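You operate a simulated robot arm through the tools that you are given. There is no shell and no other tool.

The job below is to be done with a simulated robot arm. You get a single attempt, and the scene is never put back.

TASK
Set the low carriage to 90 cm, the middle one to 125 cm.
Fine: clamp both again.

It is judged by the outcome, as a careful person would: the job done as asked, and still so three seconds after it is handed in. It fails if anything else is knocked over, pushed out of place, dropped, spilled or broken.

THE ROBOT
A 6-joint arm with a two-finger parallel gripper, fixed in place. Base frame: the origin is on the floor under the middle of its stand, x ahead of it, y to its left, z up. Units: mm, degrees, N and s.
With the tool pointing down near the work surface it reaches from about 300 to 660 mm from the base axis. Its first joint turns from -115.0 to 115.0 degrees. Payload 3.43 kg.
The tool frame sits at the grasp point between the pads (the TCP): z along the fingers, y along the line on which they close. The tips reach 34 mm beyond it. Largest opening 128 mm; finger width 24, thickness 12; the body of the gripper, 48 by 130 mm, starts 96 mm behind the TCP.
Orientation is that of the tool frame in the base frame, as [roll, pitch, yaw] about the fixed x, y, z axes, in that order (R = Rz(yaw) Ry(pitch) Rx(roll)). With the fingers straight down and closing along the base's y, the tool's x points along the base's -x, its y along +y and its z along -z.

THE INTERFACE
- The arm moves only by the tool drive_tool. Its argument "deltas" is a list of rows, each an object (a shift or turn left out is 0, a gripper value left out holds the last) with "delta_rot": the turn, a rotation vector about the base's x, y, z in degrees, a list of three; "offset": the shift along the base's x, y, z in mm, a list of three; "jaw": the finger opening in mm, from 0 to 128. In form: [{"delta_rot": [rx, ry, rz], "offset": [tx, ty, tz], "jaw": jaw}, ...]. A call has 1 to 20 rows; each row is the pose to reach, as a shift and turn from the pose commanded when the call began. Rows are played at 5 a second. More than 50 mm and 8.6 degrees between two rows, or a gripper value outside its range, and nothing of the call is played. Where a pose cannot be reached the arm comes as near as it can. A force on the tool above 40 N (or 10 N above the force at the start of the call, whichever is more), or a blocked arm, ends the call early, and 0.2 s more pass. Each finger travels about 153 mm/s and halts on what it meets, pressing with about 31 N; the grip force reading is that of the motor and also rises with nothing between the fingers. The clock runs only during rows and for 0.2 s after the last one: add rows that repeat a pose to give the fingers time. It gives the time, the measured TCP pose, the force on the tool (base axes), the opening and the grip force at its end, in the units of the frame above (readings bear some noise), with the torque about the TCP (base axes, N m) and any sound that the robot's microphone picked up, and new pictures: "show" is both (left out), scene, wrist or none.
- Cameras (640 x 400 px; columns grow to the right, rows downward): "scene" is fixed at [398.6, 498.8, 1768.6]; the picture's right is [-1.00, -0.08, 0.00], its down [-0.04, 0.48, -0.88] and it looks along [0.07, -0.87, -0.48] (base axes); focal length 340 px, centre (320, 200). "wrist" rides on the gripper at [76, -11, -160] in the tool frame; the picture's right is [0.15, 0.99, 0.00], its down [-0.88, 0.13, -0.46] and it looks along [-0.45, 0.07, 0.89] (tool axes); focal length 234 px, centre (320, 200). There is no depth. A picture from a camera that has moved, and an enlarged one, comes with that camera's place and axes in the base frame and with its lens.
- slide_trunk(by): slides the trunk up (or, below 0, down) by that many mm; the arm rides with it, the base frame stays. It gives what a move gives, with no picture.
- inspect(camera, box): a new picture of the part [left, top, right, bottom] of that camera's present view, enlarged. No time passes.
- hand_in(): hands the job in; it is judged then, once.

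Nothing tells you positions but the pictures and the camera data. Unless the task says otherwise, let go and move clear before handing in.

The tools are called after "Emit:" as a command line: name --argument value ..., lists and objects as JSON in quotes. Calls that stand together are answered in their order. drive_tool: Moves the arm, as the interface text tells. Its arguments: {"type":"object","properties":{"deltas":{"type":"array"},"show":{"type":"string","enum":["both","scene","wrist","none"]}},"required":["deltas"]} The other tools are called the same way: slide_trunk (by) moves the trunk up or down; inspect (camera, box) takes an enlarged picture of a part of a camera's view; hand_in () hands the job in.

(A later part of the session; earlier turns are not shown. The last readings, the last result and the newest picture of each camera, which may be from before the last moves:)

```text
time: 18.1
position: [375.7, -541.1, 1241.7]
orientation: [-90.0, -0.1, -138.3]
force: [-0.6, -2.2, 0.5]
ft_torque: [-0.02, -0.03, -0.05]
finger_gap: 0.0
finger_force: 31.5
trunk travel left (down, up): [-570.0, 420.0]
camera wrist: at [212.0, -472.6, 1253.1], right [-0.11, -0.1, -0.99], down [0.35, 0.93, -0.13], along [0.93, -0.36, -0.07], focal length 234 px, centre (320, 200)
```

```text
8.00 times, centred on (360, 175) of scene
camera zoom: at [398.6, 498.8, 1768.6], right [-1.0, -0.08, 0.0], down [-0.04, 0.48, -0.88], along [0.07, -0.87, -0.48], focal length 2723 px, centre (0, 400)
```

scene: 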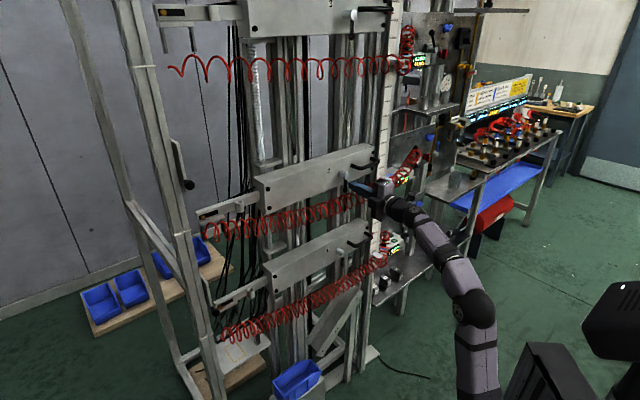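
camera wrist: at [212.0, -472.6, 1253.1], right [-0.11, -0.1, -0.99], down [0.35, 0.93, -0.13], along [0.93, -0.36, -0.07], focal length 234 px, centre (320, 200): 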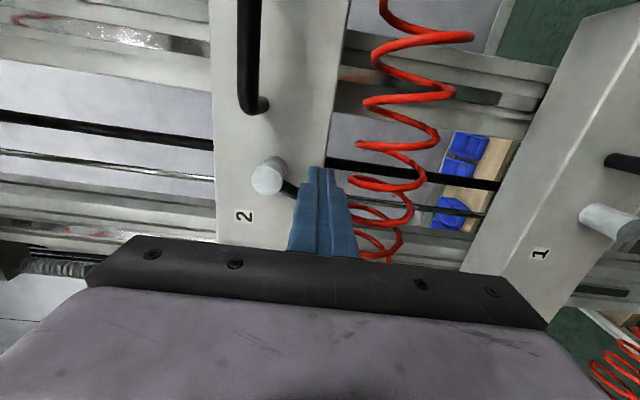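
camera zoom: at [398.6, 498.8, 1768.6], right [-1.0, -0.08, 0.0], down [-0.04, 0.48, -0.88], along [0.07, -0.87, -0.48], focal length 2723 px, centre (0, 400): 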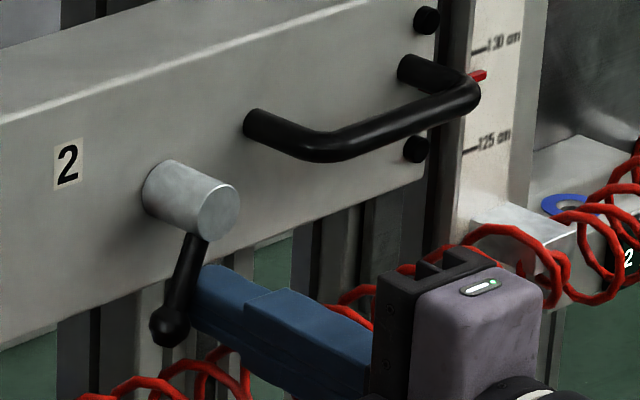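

The lever swings freely to the left, away from the handle, so that's the loosening direction, and the pointer hasn't moved. I'll follow the arc in small steps and watch the pointer.

Emit:
drive_tool --deltas '[{"offset": [1.9, 1.7, -1.5]}, {"offset": [3.8, 3.4, -3]}, {"offset": [8, 7.1, -2.3]}, {"offset": [12.2, 10.8, -1.5]}, {"offset": [12.2, 10.8, -1.5]}]' --show "wrist"

Emit:
inspect --camera "scene" --box '[330, 150, 390, 200]'

```text
time: 19.4
position: [387.9, -529.7, 1238.3]
orientation: [-90.1, -0.1, -138.2]
force: [-1.2, -0.3, 0.5]
ft_torque: [0.01, -0.04, -0.05]
finger_gap: 0.0
finger_force: 30.7
trunk travel left (down, up): [-570.0, 420.0]
camera wrist: at [224.4, -461.9, 1250.6], right [-0.11, -0.1, -0.99], down [0.35, 0.93, -0.13], along [0.93, -0.36, -0.07], focal length 234 px, centre (320, 200)
```

wrist: 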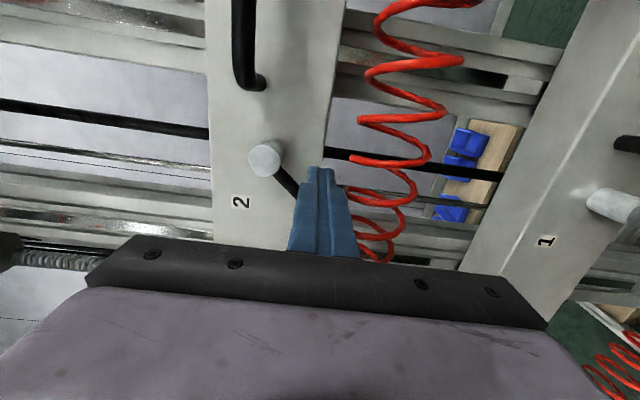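

```text
8.00 times, centred on (360, 175) of scene
camera zoom: at [398.6, 498.8, 1768.6], right [-1.0, -0.08, 0.0], down [-0.04, 0.48, -0.88], along [0.07, -0.87, -0.48], focal length 2723 px, centre (0, 400)
```

zoom: 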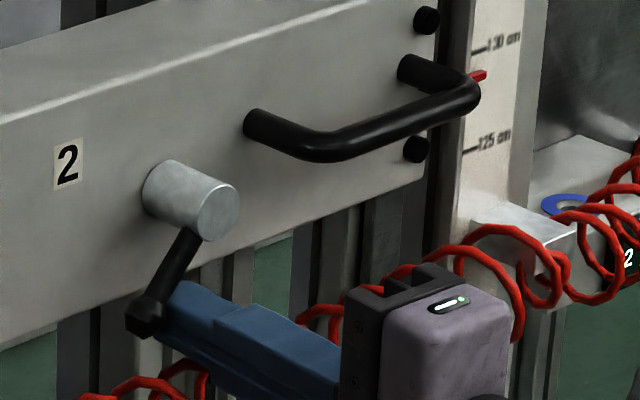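

Emit:
drive_tool --deltas '[{"offset": [4.2, 3.7, 2.5]}, {"offset": [8.4, 7.4, 5.3]}, {"offset": [12, 10.6, 9.8]}, {"offset": [15.6, 13.8, 14.4]}, {"offset": [15.6, 13.8, 14.4]}]' --show "wrist"

Emit:
inspect --camera "scene" --box '[330, 150, 390, 200]'

```text
time: 20.6
position: [403.4, -517.0, 1253.6]
orientation: [-90.1, -0.1, -138.2]
force: [-2.4, -1.9, -1.0]
ft_torque: [0.03, -0.02, -0.07]
finger_gap: 0.2
finger_force: 30.8
trunk travel left (down, up): [-570.0, 420.0]
camera wrist: at [240.0, -448.1, 1264.6], right [-0.11, -0.1, -0.99], down [0.35, 0.93, -0.13], along [0.93, -0.36, -0.07], focal length 234 px, centre (320, 200)
```

wrist: 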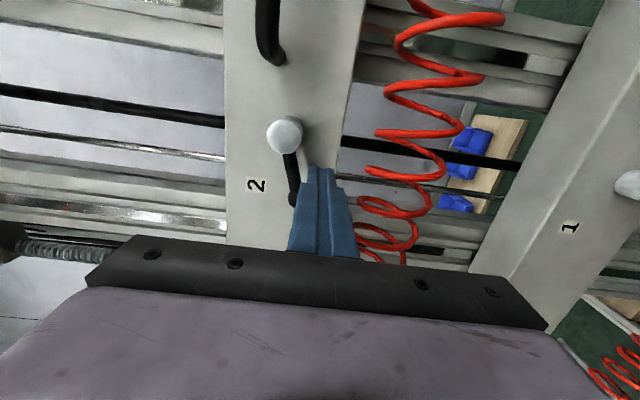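

```text
8.00 times, centred on (360, 175) of scene
camera zoom: at [398.6, 498.8, 1768.6], right [-1.0, -0.08, 0.0], down [-0.04, 0.48, -0.88], along [0.07, -0.87, -0.48], focal length 2723 px, centre (0, 400)
```

zoom: 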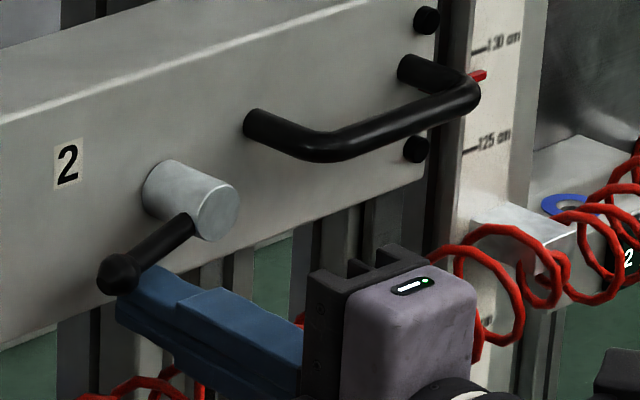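

Emit:
drive_tool --deltas '[{"offset": [2.5, 2.2, 6]}, {"offset": [4.9, 4.3, 12.4]}, {"offset": [4.9, 4.3, 14.5]}, {"offset": [4.9, 4.3, 14.5]}]' --show "wrist"

Emit:
inspect --camera "scene" --box '[330, 150, 390, 200]'

```text
time: 21.6
position: [411.7, -512.1, 1266.2]
orientation: [-90.3, -0.1, -138.2]
force: [-1.5, 5.4, -7.8]
ft_torque: [0.02, 0.12, 0.09]
finger_gap: 0.0
finger_force: 31.4
trunk travel left (down, up): [-570.0, 420.0]
camera wrist: at [247.0, -443.3, 1278.5], right [-0.11, -0.1, -0.99], down [0.35, 0.93, -0.13], along [0.93, -0.36, -0.07], focal length 234 px, centre (320, 200)
```

wrist: 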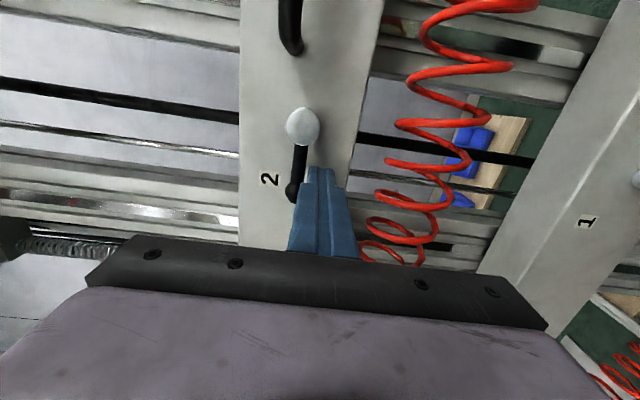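

```text
8.00 times, centred on (360, 175) of scene
camera zoom: at [398.6, 498.8, 1768.6], right [-1.0, -0.08, 0.0], down [-0.04, 0.48, -0.88], along [0.07, -0.87, -0.48], focal length 2723 px, centre (0, 400)
```

zoom: 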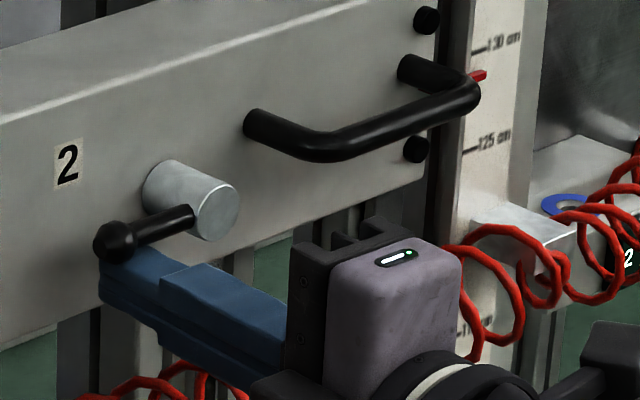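

The lever is now at about 90°, at its end stop, and the carriage hasn't slipped. I'll back the fingers out, raise the trunk for reach and go to the handle.

Emit:
drive_tool --deltas '[{"offset": [0, 0, -10]}, {"offset": [0, 0, -10]}, {"offset": [-28, 32, -10]}, {"offset": [-56.4, 63.6, -10]}, {"offset": [-56.4, 63.6, -10], "jaw": 60}, {"offset": [-56.4, 63.6, -10], "jaw": 60}]' --show "wrist"

Emit:
slide_trunk --by 130

Emit:
inspect --camera "scene" --box '[310, 130, 410, 230]'

```text
time: 22.9
position: [354.0, -447.6, 1258.1]
orientation: [-90.0, -0.2, -138.2]
force: [-0.5, -0.5, 0.1]
ft_torque: [0.01, -0.01, -0.03]
finger_gap: 60.1
finger_force: 0.1
trunk travel left (down, up): [-570.0, 420.0]
camera wrist: at [189.8, -379.4, 1269.3], right [-0.11, -0.1, -0.99], down [0.35, 0.93, -0.13], along [0.93, -0.36, -0.07], focal length 234 px, centre (320, 200)
```

wrist: 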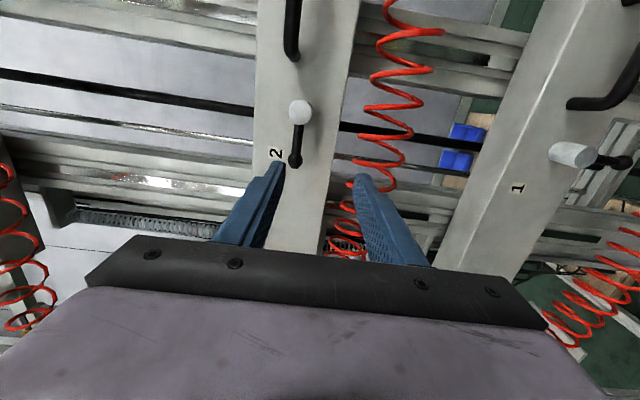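

```text
time: 24.5
position: [353.5, -447.7, 1389.2]
orientation: [-90.0, -0.1, -138.3]
force: [-0.1, -0.3, -0.1]
ft_torque: [0.02, 0.02, 0.0]
finger_gap: 60.0
finger_force: 0.1
trunk travel left (down, up): [-700.0, 290.0]
```

```text
4.00 times, centred on (360, 180) of scene
camera zoom: at [398.6, 498.8, 1768.6], right [-1.0, -0.08, 0.0], down [-0.04, 0.48, -0.88], along [0.07, -0.87, -0.48], focal length 1361 px, centre (160, 280)
```

zoom: 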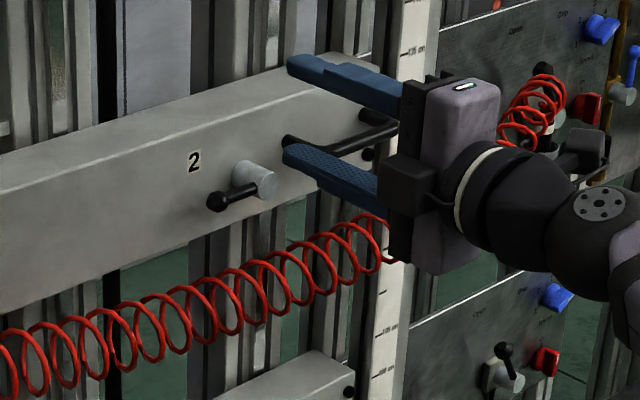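

Emit:
drive_tool --deltas '[{"offset": [-25, -27, -20]}, {"offset": [-50, -54, -40]}, {"offset": [-75, -82, -65]}, {"offset": [-99.7, -109.4, -85]}, {"offset": [-99.7, -109.4, -97]}, {"offset": [-99.7, -109.4, -97]}]'

Emit:
inspect --camera "wrist" --box '[200, 40, 440, 240]'

```text
time: 25.9
position: [259.9, -575.3, 1358.9]
orientation: [-90.6, 0.2, -138.2]
force: [0.3, -0.6, 0.2]
ft_torque: [-0.01, 0.01, 0.01]
finger_gap: 60.1
finger_force: 0.1
out of reach, approached as far as the arm can: row 2, 3, 4, 5, 6
trunk travel left (down, up): [-700.0, 290.0]
camera wrist: at [96.6, -507.5, 1371.5], right [-0.11, -0.09, -0.99], down [0.35, 0.93, -0.12], along [0.93, -0.36, -0.07], focal length 234 px, centre (320, 200)
```

scene: 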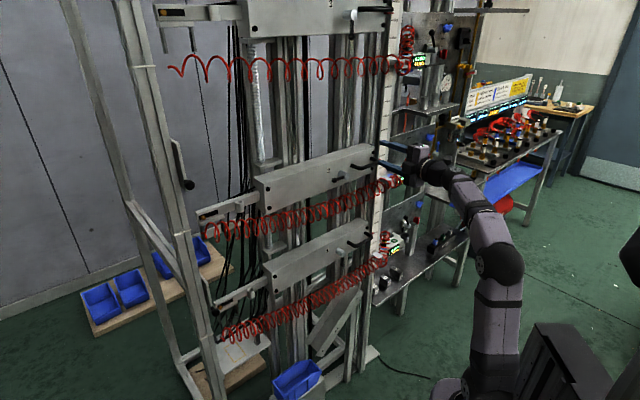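
wrist: 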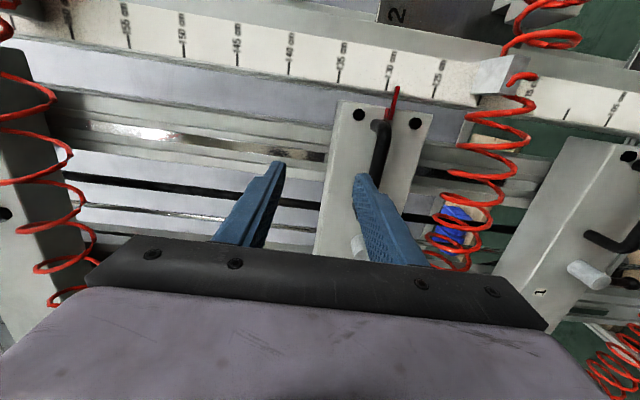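

```text
2.00 times, centred on (320, 140) of wrist
camera zoom: at [96.6, -507.5, 1371.5], right [-0.11, -0.09, -0.99], down [0.35, 0.93, -0.12], along [0.93, -0.36, -0.07], focal length 468 px, centre (320, 320)
```

zoom: 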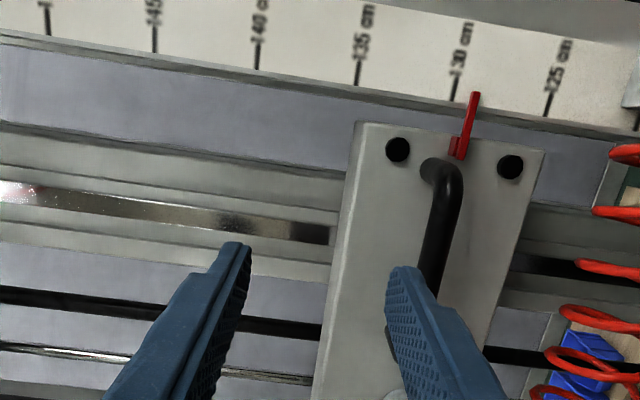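

The arm can't face the rack squarely at the handle: the wrist would have to bend too far sideways. Turning the tool to point radially at the handle fixes that, and the bar can still be gripped from above and below.

Emit:
drive_tool --deltas '[{"offset": [5, 15, 0], "delta_rot": [0, 0, -5]}, {"offset": [12, 20, -10], "delta_rot": [0, 0, -10]}, {"offset": [19.5, 20, -35], "delta_rot": [0, 0, -15.1]}, {"offset": [19.5, 20, -62], "delta_rot": [0, 0, -15.1]}, {"offset": [19.5, 20, -62], "delta_rot": [0, 0, -15.1]}]'

Emit:
inspect --camera "wrist" --box '[200, 0, 440, 240]'

```text
time: 27.1
position: [289.4, -557.1, 1339.4]
orientation: [-91.5, 0.0, -153.6]
force: [0.2, 0.3, 0.7]
ft_torque: [0.02, 0.01, 0.0]
finger_gap: 59.9
finger_force: 0.1
out of reach, approached as far as the arm can: row 2, 3, 4, 5
trunk travel left (down, up): [-700.0, 290.0]
camera wrist: at [149.3, -448.4, 1355.7], right [-0.14, -0.04, -0.99], down [0.58, 0.8, -0.12], along [0.8, -0.59, -0.09], focal length 234 px, centre (320, 200)
```

scene: 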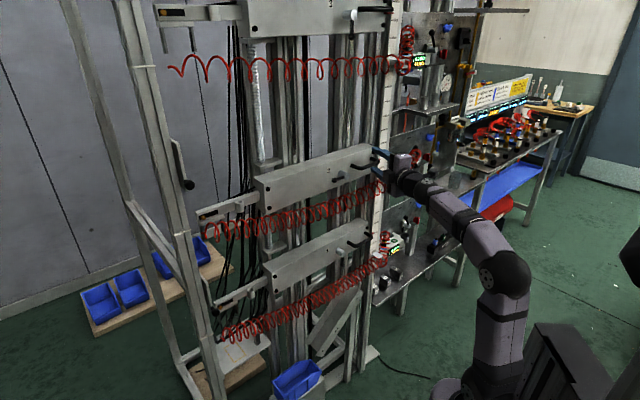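
wrist: 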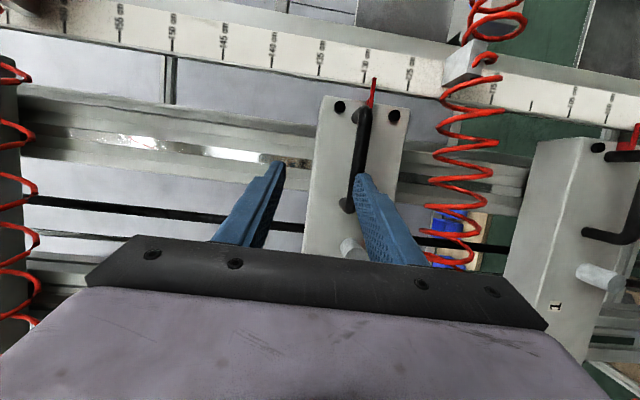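

```text
1.67 times, centred on (320, 120) of wrist
camera zoom: at [149.3, -448.4, 1355.7], right [-0.14, -0.04, -0.99], down [0.58, 0.8, -0.12], along [0.8, -0.59, -0.09], focal length 390 px, centre (320, 333)
```

zoom: 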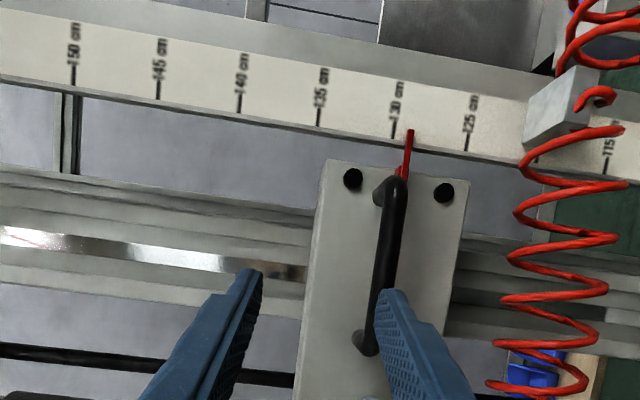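

It's still short on height relative to the shoulder, so I'll lower the trunk and then lift the tool to handle level.

Emit:
slide_trunk --by -80

Emit:
drive_tool --deltas '[{"offset": [-3, 1, 20], "delta_rot": [0.3, -0.6, 0]}, {"offset": [-10, 2, 38], "delta_rot": [-0.6, -1.3, 0.3]}, {"offset": [-10, 2, 38], "delta_rot": [-0.6, -1.3, 0.3]}]'

Emit:
inspect --camera "wrist" --box '[200, 0, 440, 240]'

```text
time: 28.3
position: [288.2, -557.6, 1258.7]
orientation: [-91.6, 0.0, -153.5]
force: [0.3, -0.8, -0.3]
ft_torque: [-0.04, 0.02, 0.0]
finger_gap: 60.2
finger_force: 0.1
trunk travel left (down, up): [-620.0, 370.0]
```

```text
time: 29.1
position: [277.5, -555.7, 1297.7]
orientation: [-90.4, 0.9, -153.2]
force: [-0.8, 0.1, 0.1]
ft_torque: [-0.04, -0.03, -0.01]
finger_gap: 59.8
finger_force: 0.0
trunk travel left (down, up): [-620.0, 370.0]
camera wrist: at [138.7, -447.7, 1309.3], right [-0.12, -0.05, -0.99], down [0.58, 0.81, -0.11], along [0.8, -0.59, -0.07], focal length 234 px, centre (320, 200)
```

scene: 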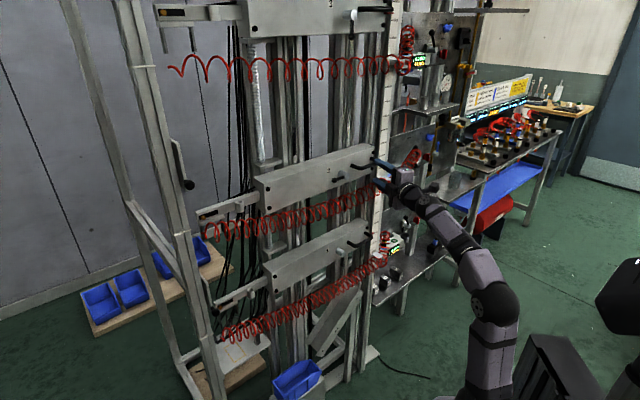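
wrist: 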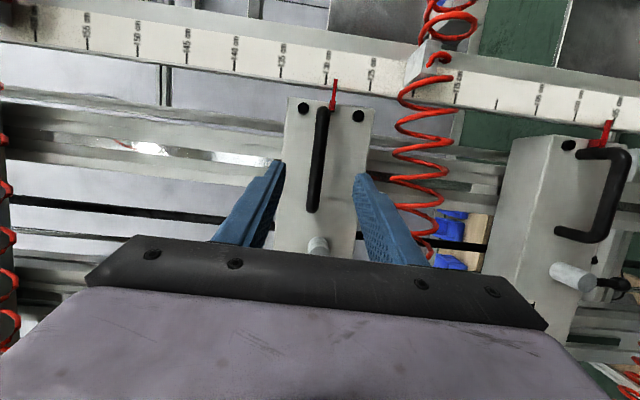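

```text
1.67 times, centred on (320, 120) of wrist
camera zoom: at [138.7, -447.7, 1309.3], right [-0.12, -0.05, -0.99], down [0.58, 0.81, -0.11], along [0.8, -0.59, -0.07], focal length 390 px, centre (320, 333)
```

zoom: 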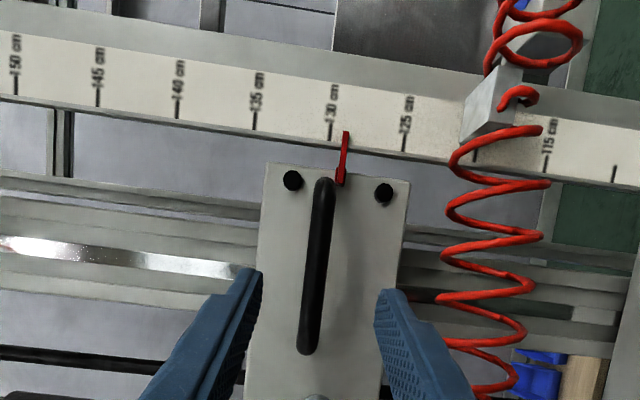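

Emit:
inspect --camera "wrist" --box '[285, 30, 405, 110]'

Emit:
inspect --camera "wrist" --box '[540, 80, 640, 160]'

```text
5.00 times, centred on (345, 70) of wrist
camera zoom: at [138.7, -447.7, 1309.3], right [-0.12, -0.05, -0.99], down [0.58, 0.81, -0.11], along [0.8, -0.59, -0.07], focal length 1171 px, centre (195, 850)
```

zoom: 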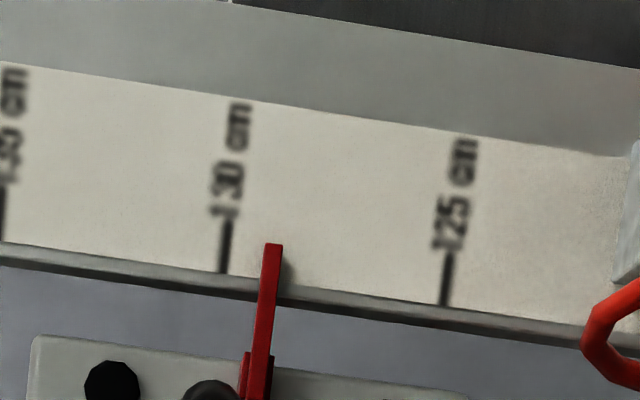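

```text
5.00 times, centred on (590, 120) of wrist
camera zoom: at [138.7, -447.7, 1309.3], right [-0.12, -0.05, -0.99], down [0.58, 0.81, -0.11], along [0.8, -0.59, -0.07], focal length 1171 px, centre (-1030, 600)
```

zoom: 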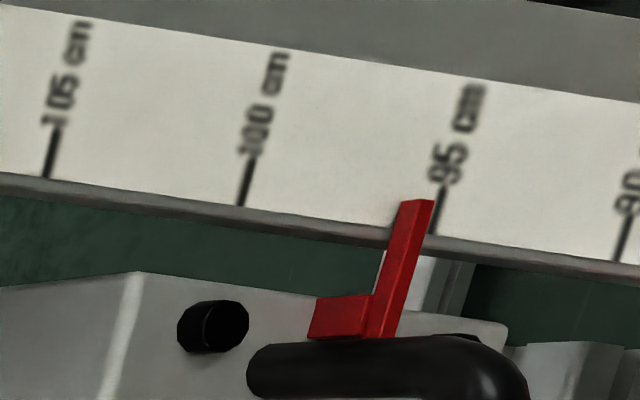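

The pointer reads about 129.0 cm with the camera almost level with it, so this carriage needs to come down about 40 mm. The handle bar is centred between the open fingers. I'll move in around it.

Emit:
drive_tool --deltas '[{"offset": [8, -15, 2.5]}, {"offset": [16, -30, 2.5]}, {"offset": [24, -44, 2.5]}, {"offset": [32.1, -59.1, 2.5]}, {"offset": [32.1, -59.1, 2.5]}]'

Emit:
inspect --camera "wrist" --box '[200, 0, 440, 240]'

Emit:
inspect --camera "scene" --box '[330, 130, 410, 190]'

```text
time: 30.3
position: [312.0, -613.9, 1300.9]
orientation: [-90.4, 0.9, -153.2]
force: [0.3, -0.1, 0.4]
ft_torque: [-0.02, 0.0, -0.01]
finger_gap: 60.2
finger_force: 0.0
trunk travel left (down, up): [-620.0, 370.0]
camera wrist: at [171.4, -507.3, 1311.6], right [-0.12, -0.05, -0.99], down [0.58, 0.81, -0.11], along [0.8, -0.59, -0.07], focal length 234 px, centre (320, 200)
```

scene: 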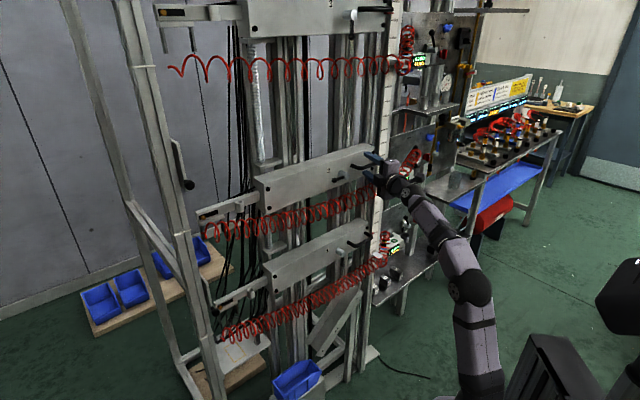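
wrist: 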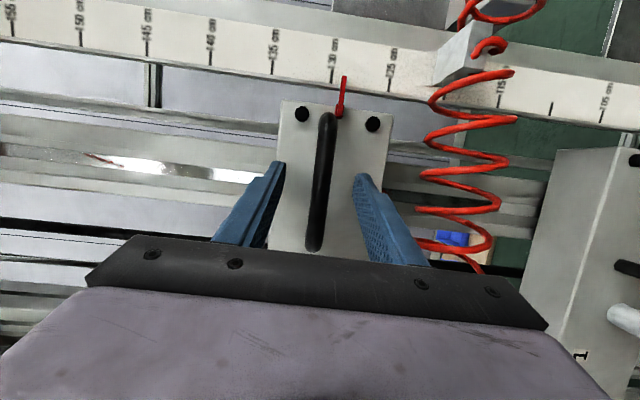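

```text
1.67 times, centred on (320, 120) of wrist
camera zoom: at [171.4, -507.3, 1311.6], right [-0.12, -0.05, -0.99], down [0.58, 0.81, -0.11], along [0.8, -0.59, -0.07], focal length 390 px, centre (320, 333)
```

zoom: 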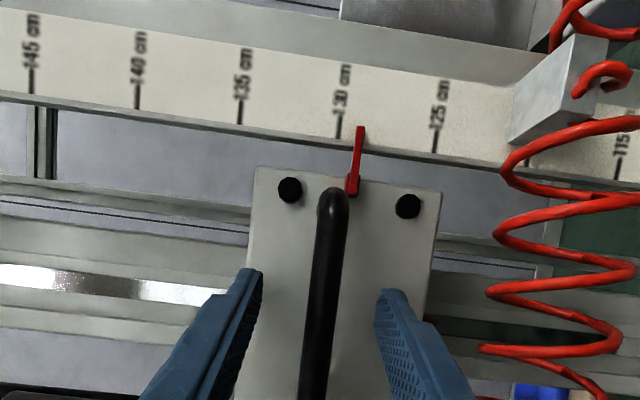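

```text
6.67 times, centred on (370, 160) of scene
camera zoom: at [398.6, 498.8, 1768.6], right [-1.0, -0.08, 0.0], down [-0.04, 0.48, -0.88], along [0.07, -0.87, -0.48], focal length 2269 px, centre (-13, 467)
```

zoom: 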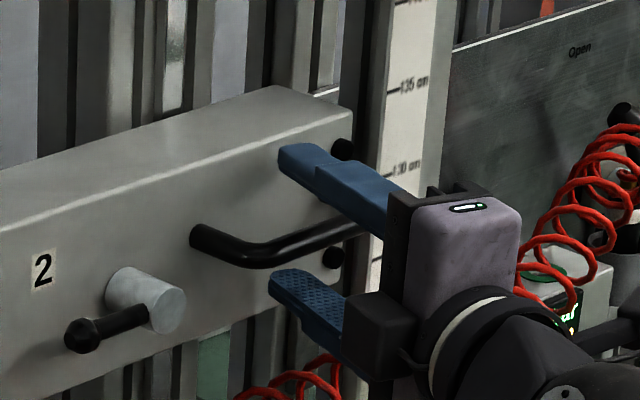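

Emit:
drive_tool --deltas '[{"jaw": 40}, {"jaw": 25}, {"jaw": 18}, {"jaw": 12}, {"jaw": 8}, {"jaw": 8}]' --show "wrist"

Emit:
inspect --camera "wrist" --box '[285, 30, 405, 110]'

Emit:
inspect --camera "scene" --box '[330, 130, 410, 190]'

```text
time: 31.7
position: [311.6, -615.9, 1300.6]
orientation: [-90.4, 0.9, -153.2]
force: [-0.1, 0.3, -1.6]
ft_torque: [-0.87, 0.94, 0.0]
finger_gap: 13.9
finger_force: 45.8
trunk travel left (down, up): [-620.0, 370.0]
camera wrist: at [171.3, -507.1, 1311.6], right [-0.12, -0.05, -0.99], down [0.58, 0.81, -0.11], along [0.8, -0.59, -0.07], focal length 234 px, centre (320, 200)
```

wrist: 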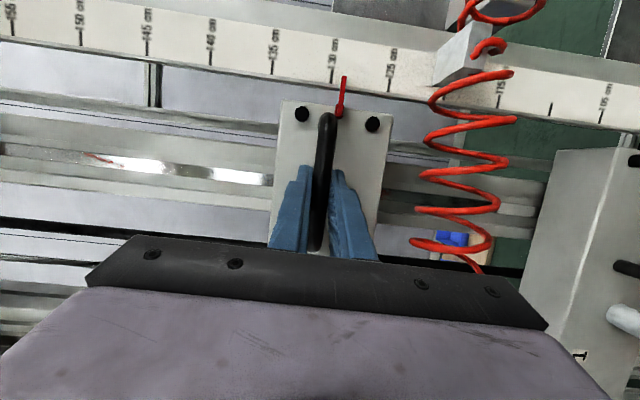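

```text
5.00 times, centred on (345, 70) of wrist
camera zoom: at [171.3, -507.1, 1311.6], right [-0.12, -0.05, -0.99], down [0.58, 0.81, -0.11], along [0.8, -0.59, -0.07], focal length 1171 px, centre (195, 850)
```

zoom: 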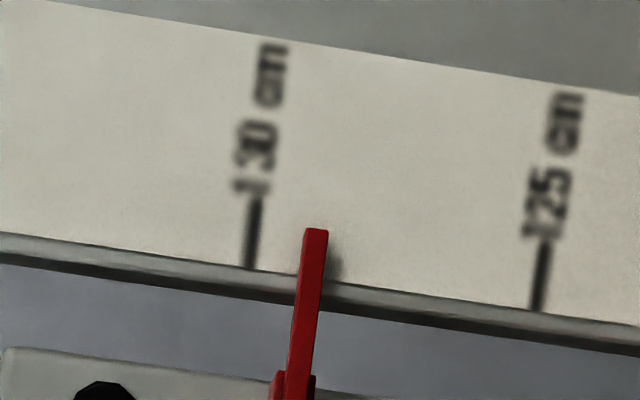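

```text
6.67 times, centred on (370, 160) of scene
camera zoom: at [398.6, 498.8, 1768.6], right [-1.0, -0.08, 0.0], down [-0.04, 0.48, -0.88], along [0.07, -0.87, -0.48], focal length 2269 px, centre (-13, 467)
```

zoom: 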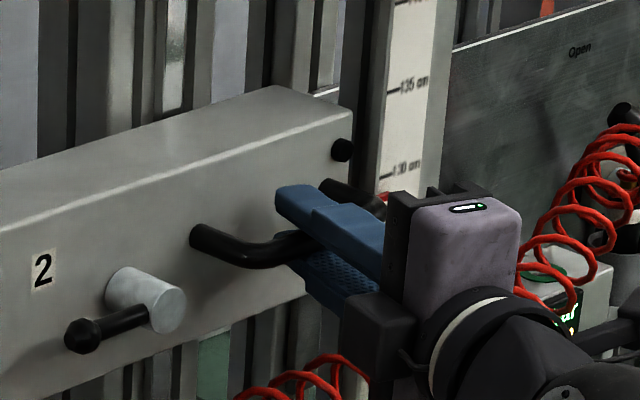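

I have the bar (gap 13.9 mm) and the pointer still reads 129.0. I'll test with a small downward move and watch the force.

Emit:
drive_tool --deltas '[{"offset": [0, 0, -2]}, {"offset": [0, 0, -4]}, {"offset": [0, 0, -6]}, {"offset": [0, 0, -6]}]' --show "wrist"

Emit:
inspect --camera "wrist" --box '[285, 30, 405, 110]'

Emit:
inspect --camera "scene" --box '[330, 130, 410, 190]'

```text
time: 32.7
position: [312.6, -615.3, 1295.1]
orientation: [-90.2, 0.8, -153.3]
force: [7.3, -11.8, 12.6]
ft_torque: [-0.92, 0.76, -0.88]
finger_gap: 13.9
finger_force: 44.9
trunk travel left (down, up): [-620.0, 370.0]
camera wrist: at [171.4, -506.9, 1306.6], right [-0.12, -0.06, -0.99], down [0.58, 0.8, -0.12], along [0.8, -0.59, -0.06], focal length 234 px, centre (320, 200)
```

wrist: 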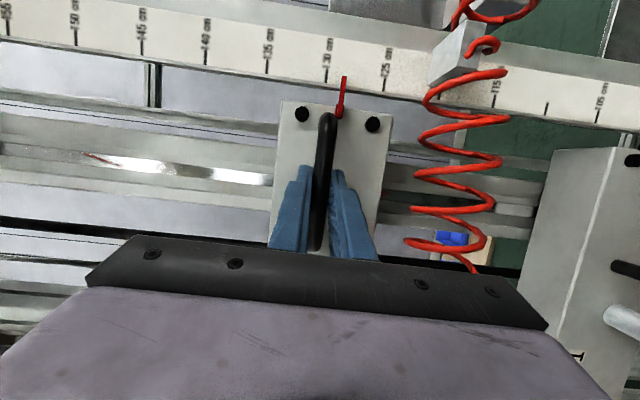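

```text
5.00 times, centred on (345, 70) of wrist
camera zoom: at [171.4, -506.9, 1306.6], right [-0.12, -0.06, -0.99], down [0.58, 0.8, -0.12], along [0.8, -0.59, -0.06], focal length 1171 px, centre (195, 850)
```

zoom: 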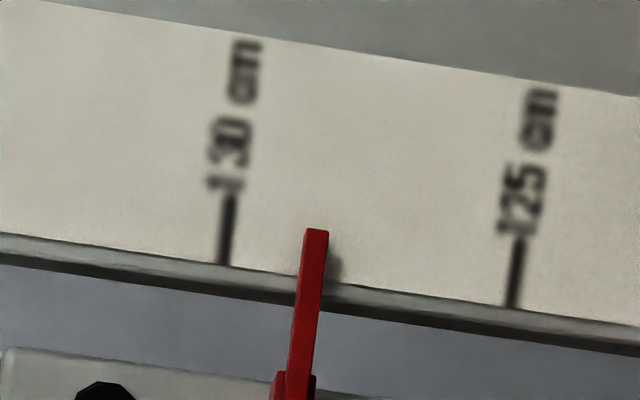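

```text
6.67 times, centred on (370, 160) of scene
camera zoom: at [398.6, 498.8, 1768.6], right [-1.0, -0.08, 0.0], down [-0.04, 0.48, -0.88], along [0.07, -0.87, -0.48], focal length 2269 px, centre (-13, 467)
```

zoom: 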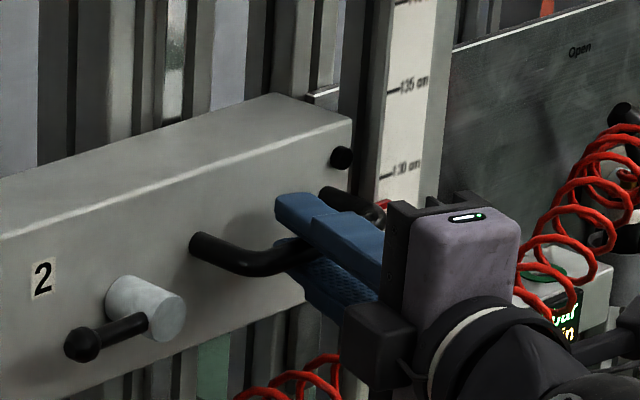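

The carriage follows with about 13 N of resistance. I'll keep lowering slowly and watch how the force changes with travel.

Emit:
drive_tool --deltas '[{"offset": [0, 0, -3]}, {"offset": [0, 0, -6]}, {"offset": [0, 0, -9]}, {"offset": [0, 0, -12]}, {"offset": [0, 0, -14]}, {"offset": [0, 0, -14]}]' --show "wrist"

Emit:
inspect --camera "wrist" --box '[285, 30, 405, 110]'

```text
time: 34.1
position: [311.7, -613.9, 1281.9]
orientation: [-90.4, 0.9, -153.2]
force: [5.4, -8.7, 13.3]
ft_torque: [-0.87, 0.77, -0.41]
finger_gap: 13.9
finger_force: 45.0
trunk travel left (down, up): [-620.0, 370.0]
camera wrist: at [171.2, -507.1, 1292.8], right [-0.12, -0.05, -0.99], down [0.58, 0.81, -0.11], along [0.8, -0.59, -0.07], focal length 234 px, centre (320, 200)
```

wrist: 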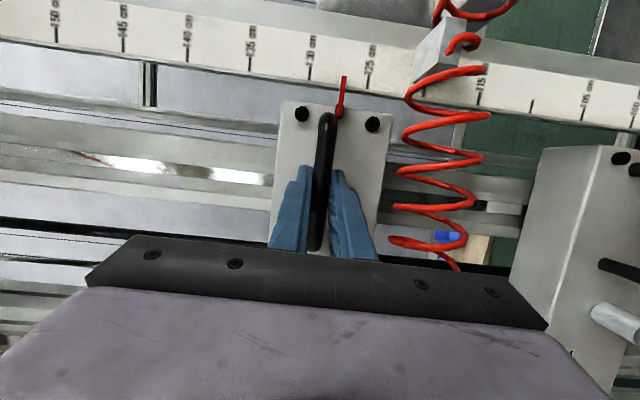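

```text
5.00 times, centred on (345, 70) of wrist
camera zoom: at [171.2, -507.1, 1292.8], right [-0.12, -0.05, -0.99], down [0.58, 0.81, -0.11], along [0.8, -0.59, -0.07], focal length 1171 px, centre (195, 850)
```

zoom: 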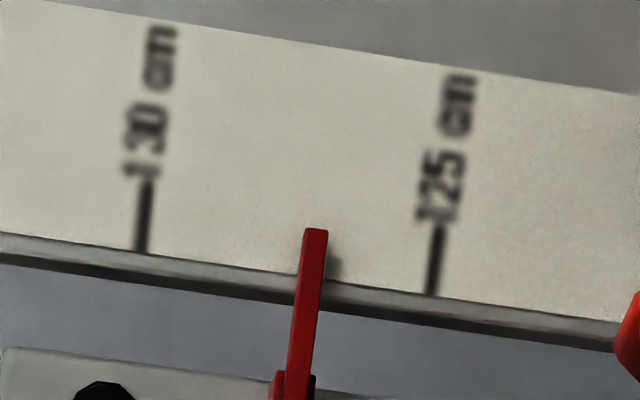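

The force holds steady at about 13 N, so it's friction rather than a spring and the carriage should stay where I leave it. I'll finish the move with the trunk, since the arm is near its lower limit here.

Emit:
slide_trunk --by -15

Emit:
inspect --camera "wrist" --box '[285, 30, 405, 110]'

```text
time: 34.7
position: [311.6, -615.8, 1264.4]
orientation: [-90.6, 0.9, -153.2]
force: [3.3, -3.8, 8.0]
ft_torque: [-0.9, 0.73, -0.83]
finger_gap: 13.9
finger_force: 45.1
trunk travel left (down, up): [-605.0, 385.0]
```

```text
5.00 times, centred on (345, 70) of wrist
camera zoom: at [171.2, -507.1, 1276.5], right [-0.12, -0.05, -0.99], down [0.58, 0.81, -0.11], along [0.8, -0.59, -0.07], focal length 1171 px, centre (195, 850)
```

zoom: 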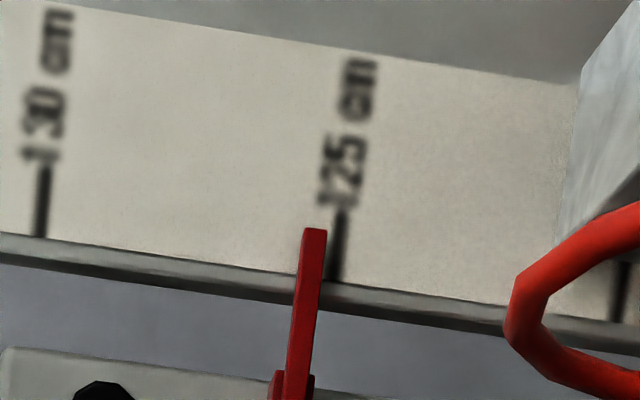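

Emit:
drive_tool --deltas '[{"offset": [0, 0, -2.5]}, {"offset": [0, 0, -5]}, {"offset": [0, 0, -5]}, {"offset": [0, 0, -5]}]' --show "wrist"

Emit:
inspect --camera "wrist" --box '[285, 30, 405, 110]'

```text
time: 35.7
position: [311.7, -615.3, 1261.3]
orientation: [-90.3, 0.9, -153.2]
force: [5.7, -7.4, 12.4]
ft_torque: [-0.83, 0.78, 0.43]
finger_gap: 13.8
finger_force: 44.9
trunk travel left (down, up): [-605.0, 385.0]
camera wrist: at [171.1, -507.0, 1272.9], right [-0.12, -0.05, -0.99], down [0.58, 0.81, -0.11], along [0.8, -0.59, -0.07], focal length 234 px, centre (320, 200)
```

wrist: 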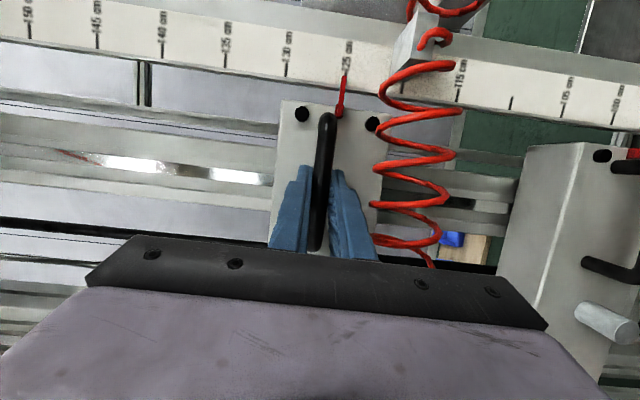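

```text
5.00 times, centred on (345, 70) of wrist
camera zoom: at [171.1, -507.0, 1272.9], right [-0.12, -0.05, -0.99], down [0.58, 0.81, -0.11], along [0.8, -0.59, -0.07], focal length 1171 px, centre (195, 850)
```

zoom: 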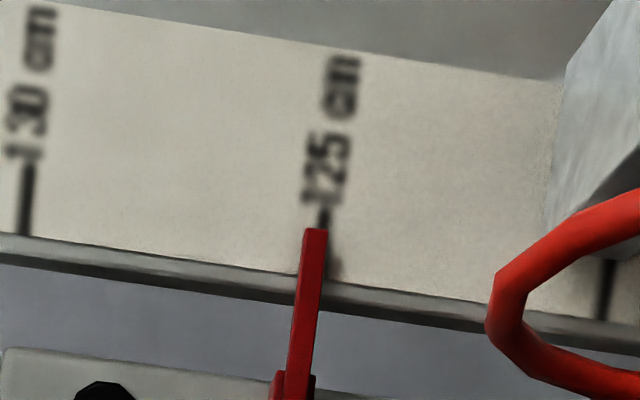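

Emit:
drive_tool --deltas '[{"offset": [0, 0, -1.2]}, {"offset": [0, 0, -2.3]}, {"offset": [0, 0, -2.3]}, {"offset": [0, 0, -2.3]}]' --show "wrist"

Emit:
inspect --camera "wrist" --box '[285, 30, 405, 110]'

```text
time: 36.7
position: [312.1, -614.4, 1258.6]
orientation: [-90.4, 0.8, -153.2]
force: [4.8, -8.3, 13.7]
ft_torque: [-0.87, 0.83, 0.44]
finger_gap: 13.8
finger_force: 45.2
trunk travel left (down, up): [-605.0, 385.0]
camera wrist: at [171.2, -506.9, 1270.1], right [-0.12, -0.05, -0.99], down [0.58, 0.8, -0.11], along [0.8, -0.59, -0.07], focal length 234 px, centre (320, 200)
```

wrist: 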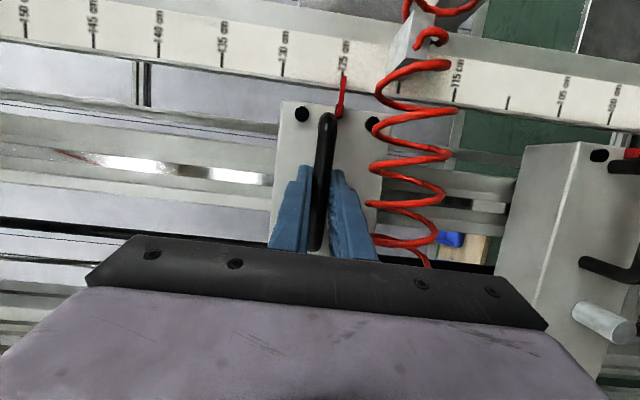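

```text
5.00 times, centred on (345, 70) of wrist
camera zoom: at [171.2, -506.9, 1270.1], right [-0.12, -0.05, -0.99], down [0.58, 0.8, -0.11], along [0.8, -0.59, -0.07], focal length 1171 px, centre (195, 850)
```

zoom: 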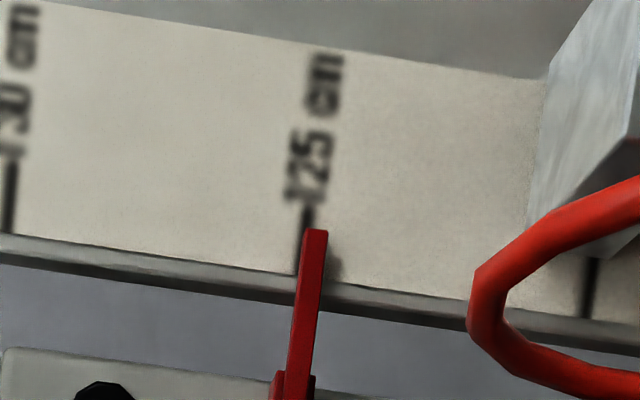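

That's about 1 mm too low. I'll nudge it back up, allowing for the friction.

Emit:
drive_tool --deltas '[{"offset": [0, 0, 1.2]}, {"offset": [0, 0, 2.4]}, {"offset": [0, 0, 2.4]}, {"offset": [0, 0, 2.4]}]' --show "wrist"

Emit:
inspect --camera "wrist" --box '[285, 30, 405, 110]'

```text
time: 37.7
position: [311.8, -614.6, 1258.2]
orientation: [-90.6, 1.0, -153.2]
force: [0.3, 2.7, -0.4]
ft_torque: [-0.88, 0.78, -1.06]
finger_gap: 13.9
finger_force: 45.0
trunk travel left (down, up): [-605.0, 385.0]
camera wrist: at [171.1, -507.1, 1270.7], right [-0.12, -0.05, -0.99], down [0.58, 0.81, -0.11], along [0.8, -0.59, -0.07], focal length 234 px, centre (320, 200)
```

wrist: 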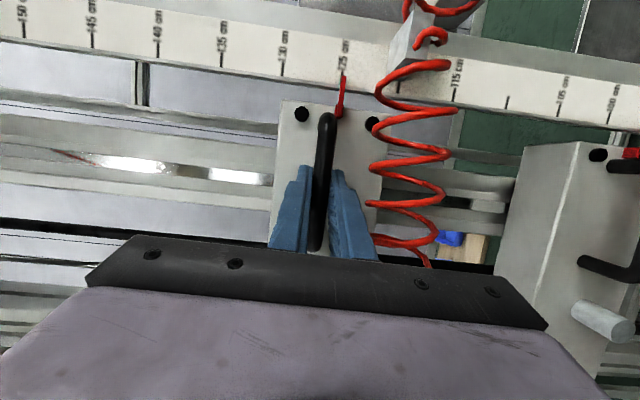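

```text
5.00 times, centred on (345, 70) of wrist
camera zoom: at [171.1, -507.1, 1270.7], right [-0.12, -0.05, -0.99], down [0.58, 0.81, -0.11], along [0.8, -0.59, -0.07], focal length 1171 px, centre (195, 850)
```

zoom: 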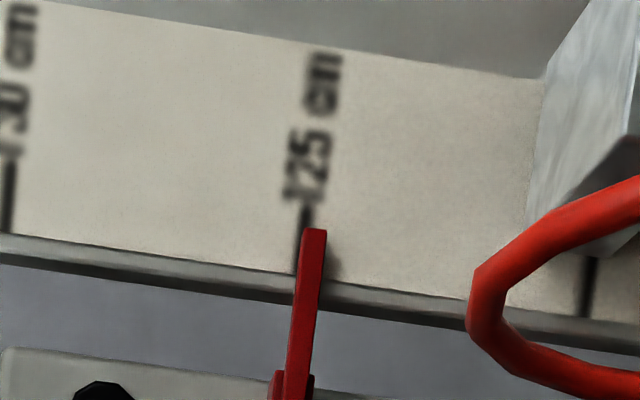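

Emit:
drive_tool --deltas '[{"offset": [0, 0, 1.2]}, {"offset": [0, 0, 2.4]}, {"offset": [0, 0, 3.5]}, {"offset": [0, 0, 3.5]}, {"offset": [0, 0, 3.5]}]' --show "wrist"

Emit:
inspect --camera "wrist" --box '[285, 30, 405, 110]'

```text
time: 38.9
position: [311.5, -615.2, 1264.1]
orientation: [-90.6, 0.9, -153.1]
force: [-3.5, 5.8, -12.7]
ft_torque: [-0.63, 0.87, 1.15]
finger_gap: 13.7
finger_force: 45.3
trunk travel left (down, up): [-605.0, 385.0]
camera wrist: at [171.0, -507.3, 1274.7], right [-0.12, -0.05, -0.99], down [0.58, 0.81, -0.11], along [0.81, -0.59, -0.07], focal length 234 px, centre (320, 200)
```

wrist: 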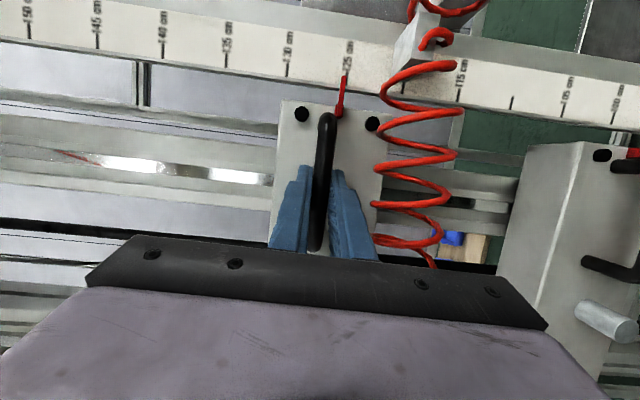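

```text
5.00 times, centred on (345, 70) of wrist
camera zoom: at [171.0, -507.3, 1274.7], right [-0.12, -0.05, -0.99], down [0.58, 0.81, -0.11], along [0.81, -0.59, -0.07], focal length 1171 px, centre (195, 850)
```

zoom: 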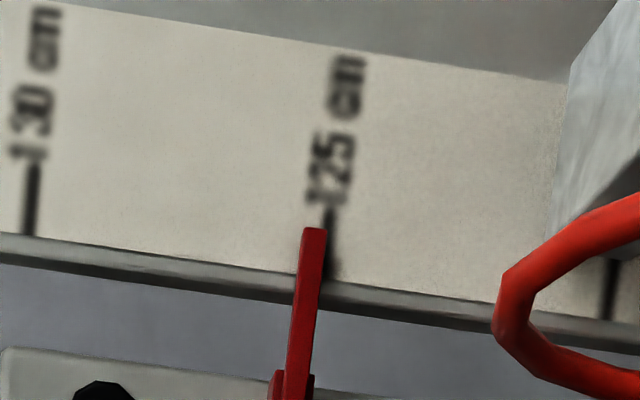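

Emit:
drive_tool --deltas '[{"offset": [0, 0, 0]}, {"offset": [0, 0, 0]}, {"offset": [0, 0, 0]}]' --show "wrist"

Emit:
inspect --camera "wrist" --box '[285, 30, 405, 110]'

```text
time: 39.7
position: [312.4, -615.5, 1264.0]
orientation: [-90.6, 0.9, -153.1]
force: [-2.9, 6.1, -12.1]
ft_torque: [-0.74, 0.82, 0.85]
finger_gap: 14.0
finger_force: 44.6
trunk travel left (down, up): [-605.0, 385.0]
camera wrist: at [171.1, -507.2, 1275.1], right [-0.12, -0.05, -0.99], down [0.58, 0.81, -0.11], along [0.8, -0.59, -0.07], focal length 234 px, centre (320, 200)
```

wrist: 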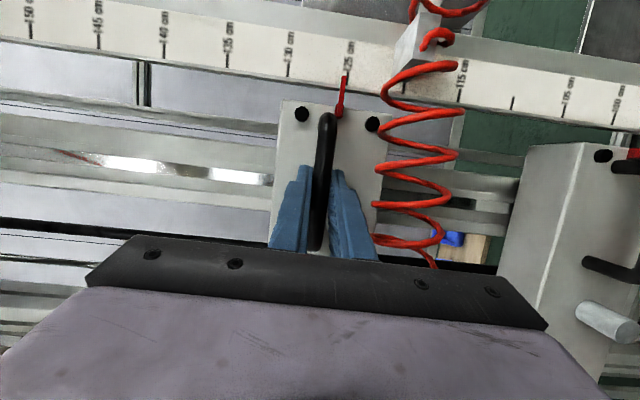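

```text
5.00 times, centred on (345, 70) of wrist
camera zoom: at [171.1, -507.2, 1275.1], right [-0.12, -0.05, -0.99], down [0.58, 0.81, -0.11], along [0.8, -0.59, -0.07], focal length 1171 px, centre (195, 850)
```

zoom: 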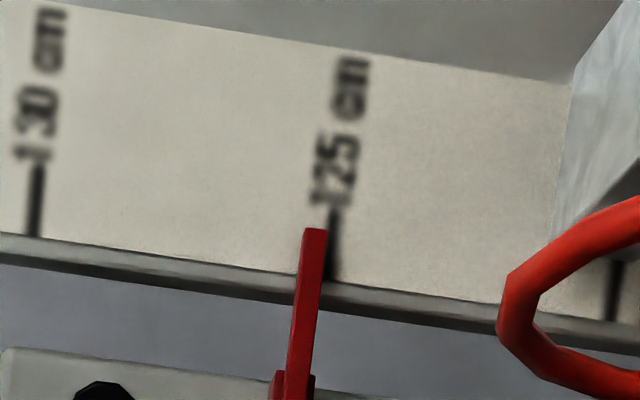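

Emit:
drive_tool --deltas '[{"offset": [0, 0, -2]}, {"offset": [0, 0, -4]}, {"offset": [0, 0, -6]}, {"offset": [0, 0, -6]}]' --show "none"

Emit:
inspect --camera "wrist" --box '[285, 30, 405, 110]'

```text
time: 40.7
position: [313.2, -614.8, 1259.0]
orientation: [-90.3, 0.7, -153.5]
force: [8.8, -12.0, 13.6]
ft_torque: [-0.96, 0.75, -0.89]
finger_gap: 13.7
finger_force: 45.3
trunk travel left (down, up): [-605.0, 385.0]
```

```text
5.00 times, centred on (345, 70) of wrist
camera zoom: at [171.5, -506.4, 1271.2], right [-0.12, -0.06, -0.99], down [0.58, 0.8, -0.12], along [0.8, -0.59, -0.06], focal length 1171 px, centre (195, 850)
```

zoom: 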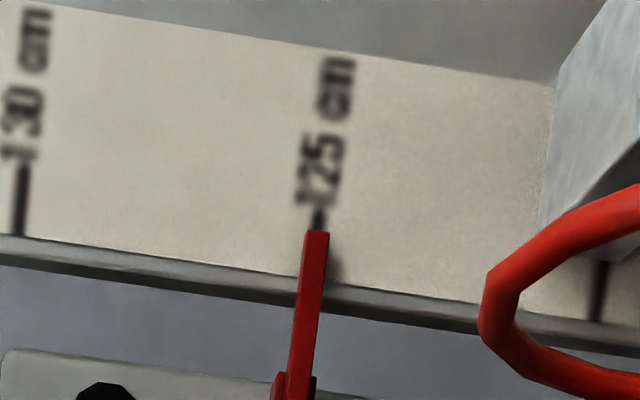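

Emit:
drive_tool --deltas '[{"offset": [0, 0, 2.3]}, {"offset": [0, 0, 2.3]}]' --show "none"

Emit:
inspect --camera "wrist" --box '[285, 30, 405, 110]'

```text
time: 41.3
position: [311.8, -614.9, 1260.1]
orientation: [-90.5, 0.9, -153.1]
force: [3.5, -3.6, 4.9]
ft_torque: [-0.87, 0.74, -1.12]
finger_gap: 14.0
finger_force: 45.4
trunk travel left (down, up): [-605.0, 385.0]
```

```text
5.00 times, centred on (345, 70) of wrist
camera zoom: at [171.1, -506.9, 1271.9], right [-0.12, -0.05, -0.99], down [0.58, 0.81, -0.11], along [0.8, -0.59, -0.07], focal length 1171 px, centre (195, 850)
```

zoom: 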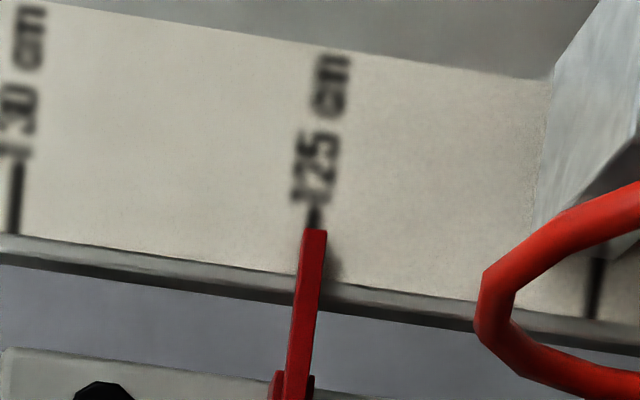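

The pointer now sits at about 125.0 cm and the load on the tool is small. I'll let go of the handle.

Emit:
drive_tool --deltas '[{"offset": [0, 0, 0.8], "jaw": 30}, {"offset": [0, 0, 0.8], "jaw": 60}, {"offset": [0, 0, 0.8], "jaw": 60}]' --show "none"

Emit:
inspect --camera "wrist" --box '[285, 30, 405, 110]'

```text
time: 42.1
position: [310.6, -615.2, 1261.1]
orientation: [-90.5, 0.9, -153.2]
force: [0.7, 0.2, -0.1]
ft_torque: [0.03, 0.0, -0.01]
finger_gap: 59.7
finger_force: 0.0
trunk travel left (down, up): [-605.0, 385.0]
```

```text
5.00 times, centred on (345, 70) of wrist
camera zoom: at [170.7, -506.9, 1272.9], right [-0.12, -0.05, -0.99], down [0.58, 0.81, -0.11], along [0.8, -0.59, -0.07], focal length 1171 px, centre (195, 850)
```

zoom: 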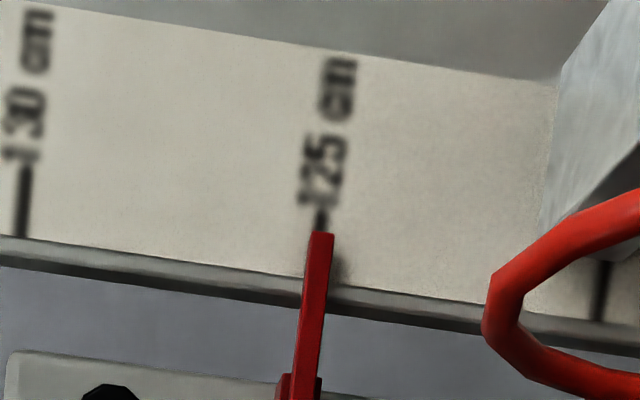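

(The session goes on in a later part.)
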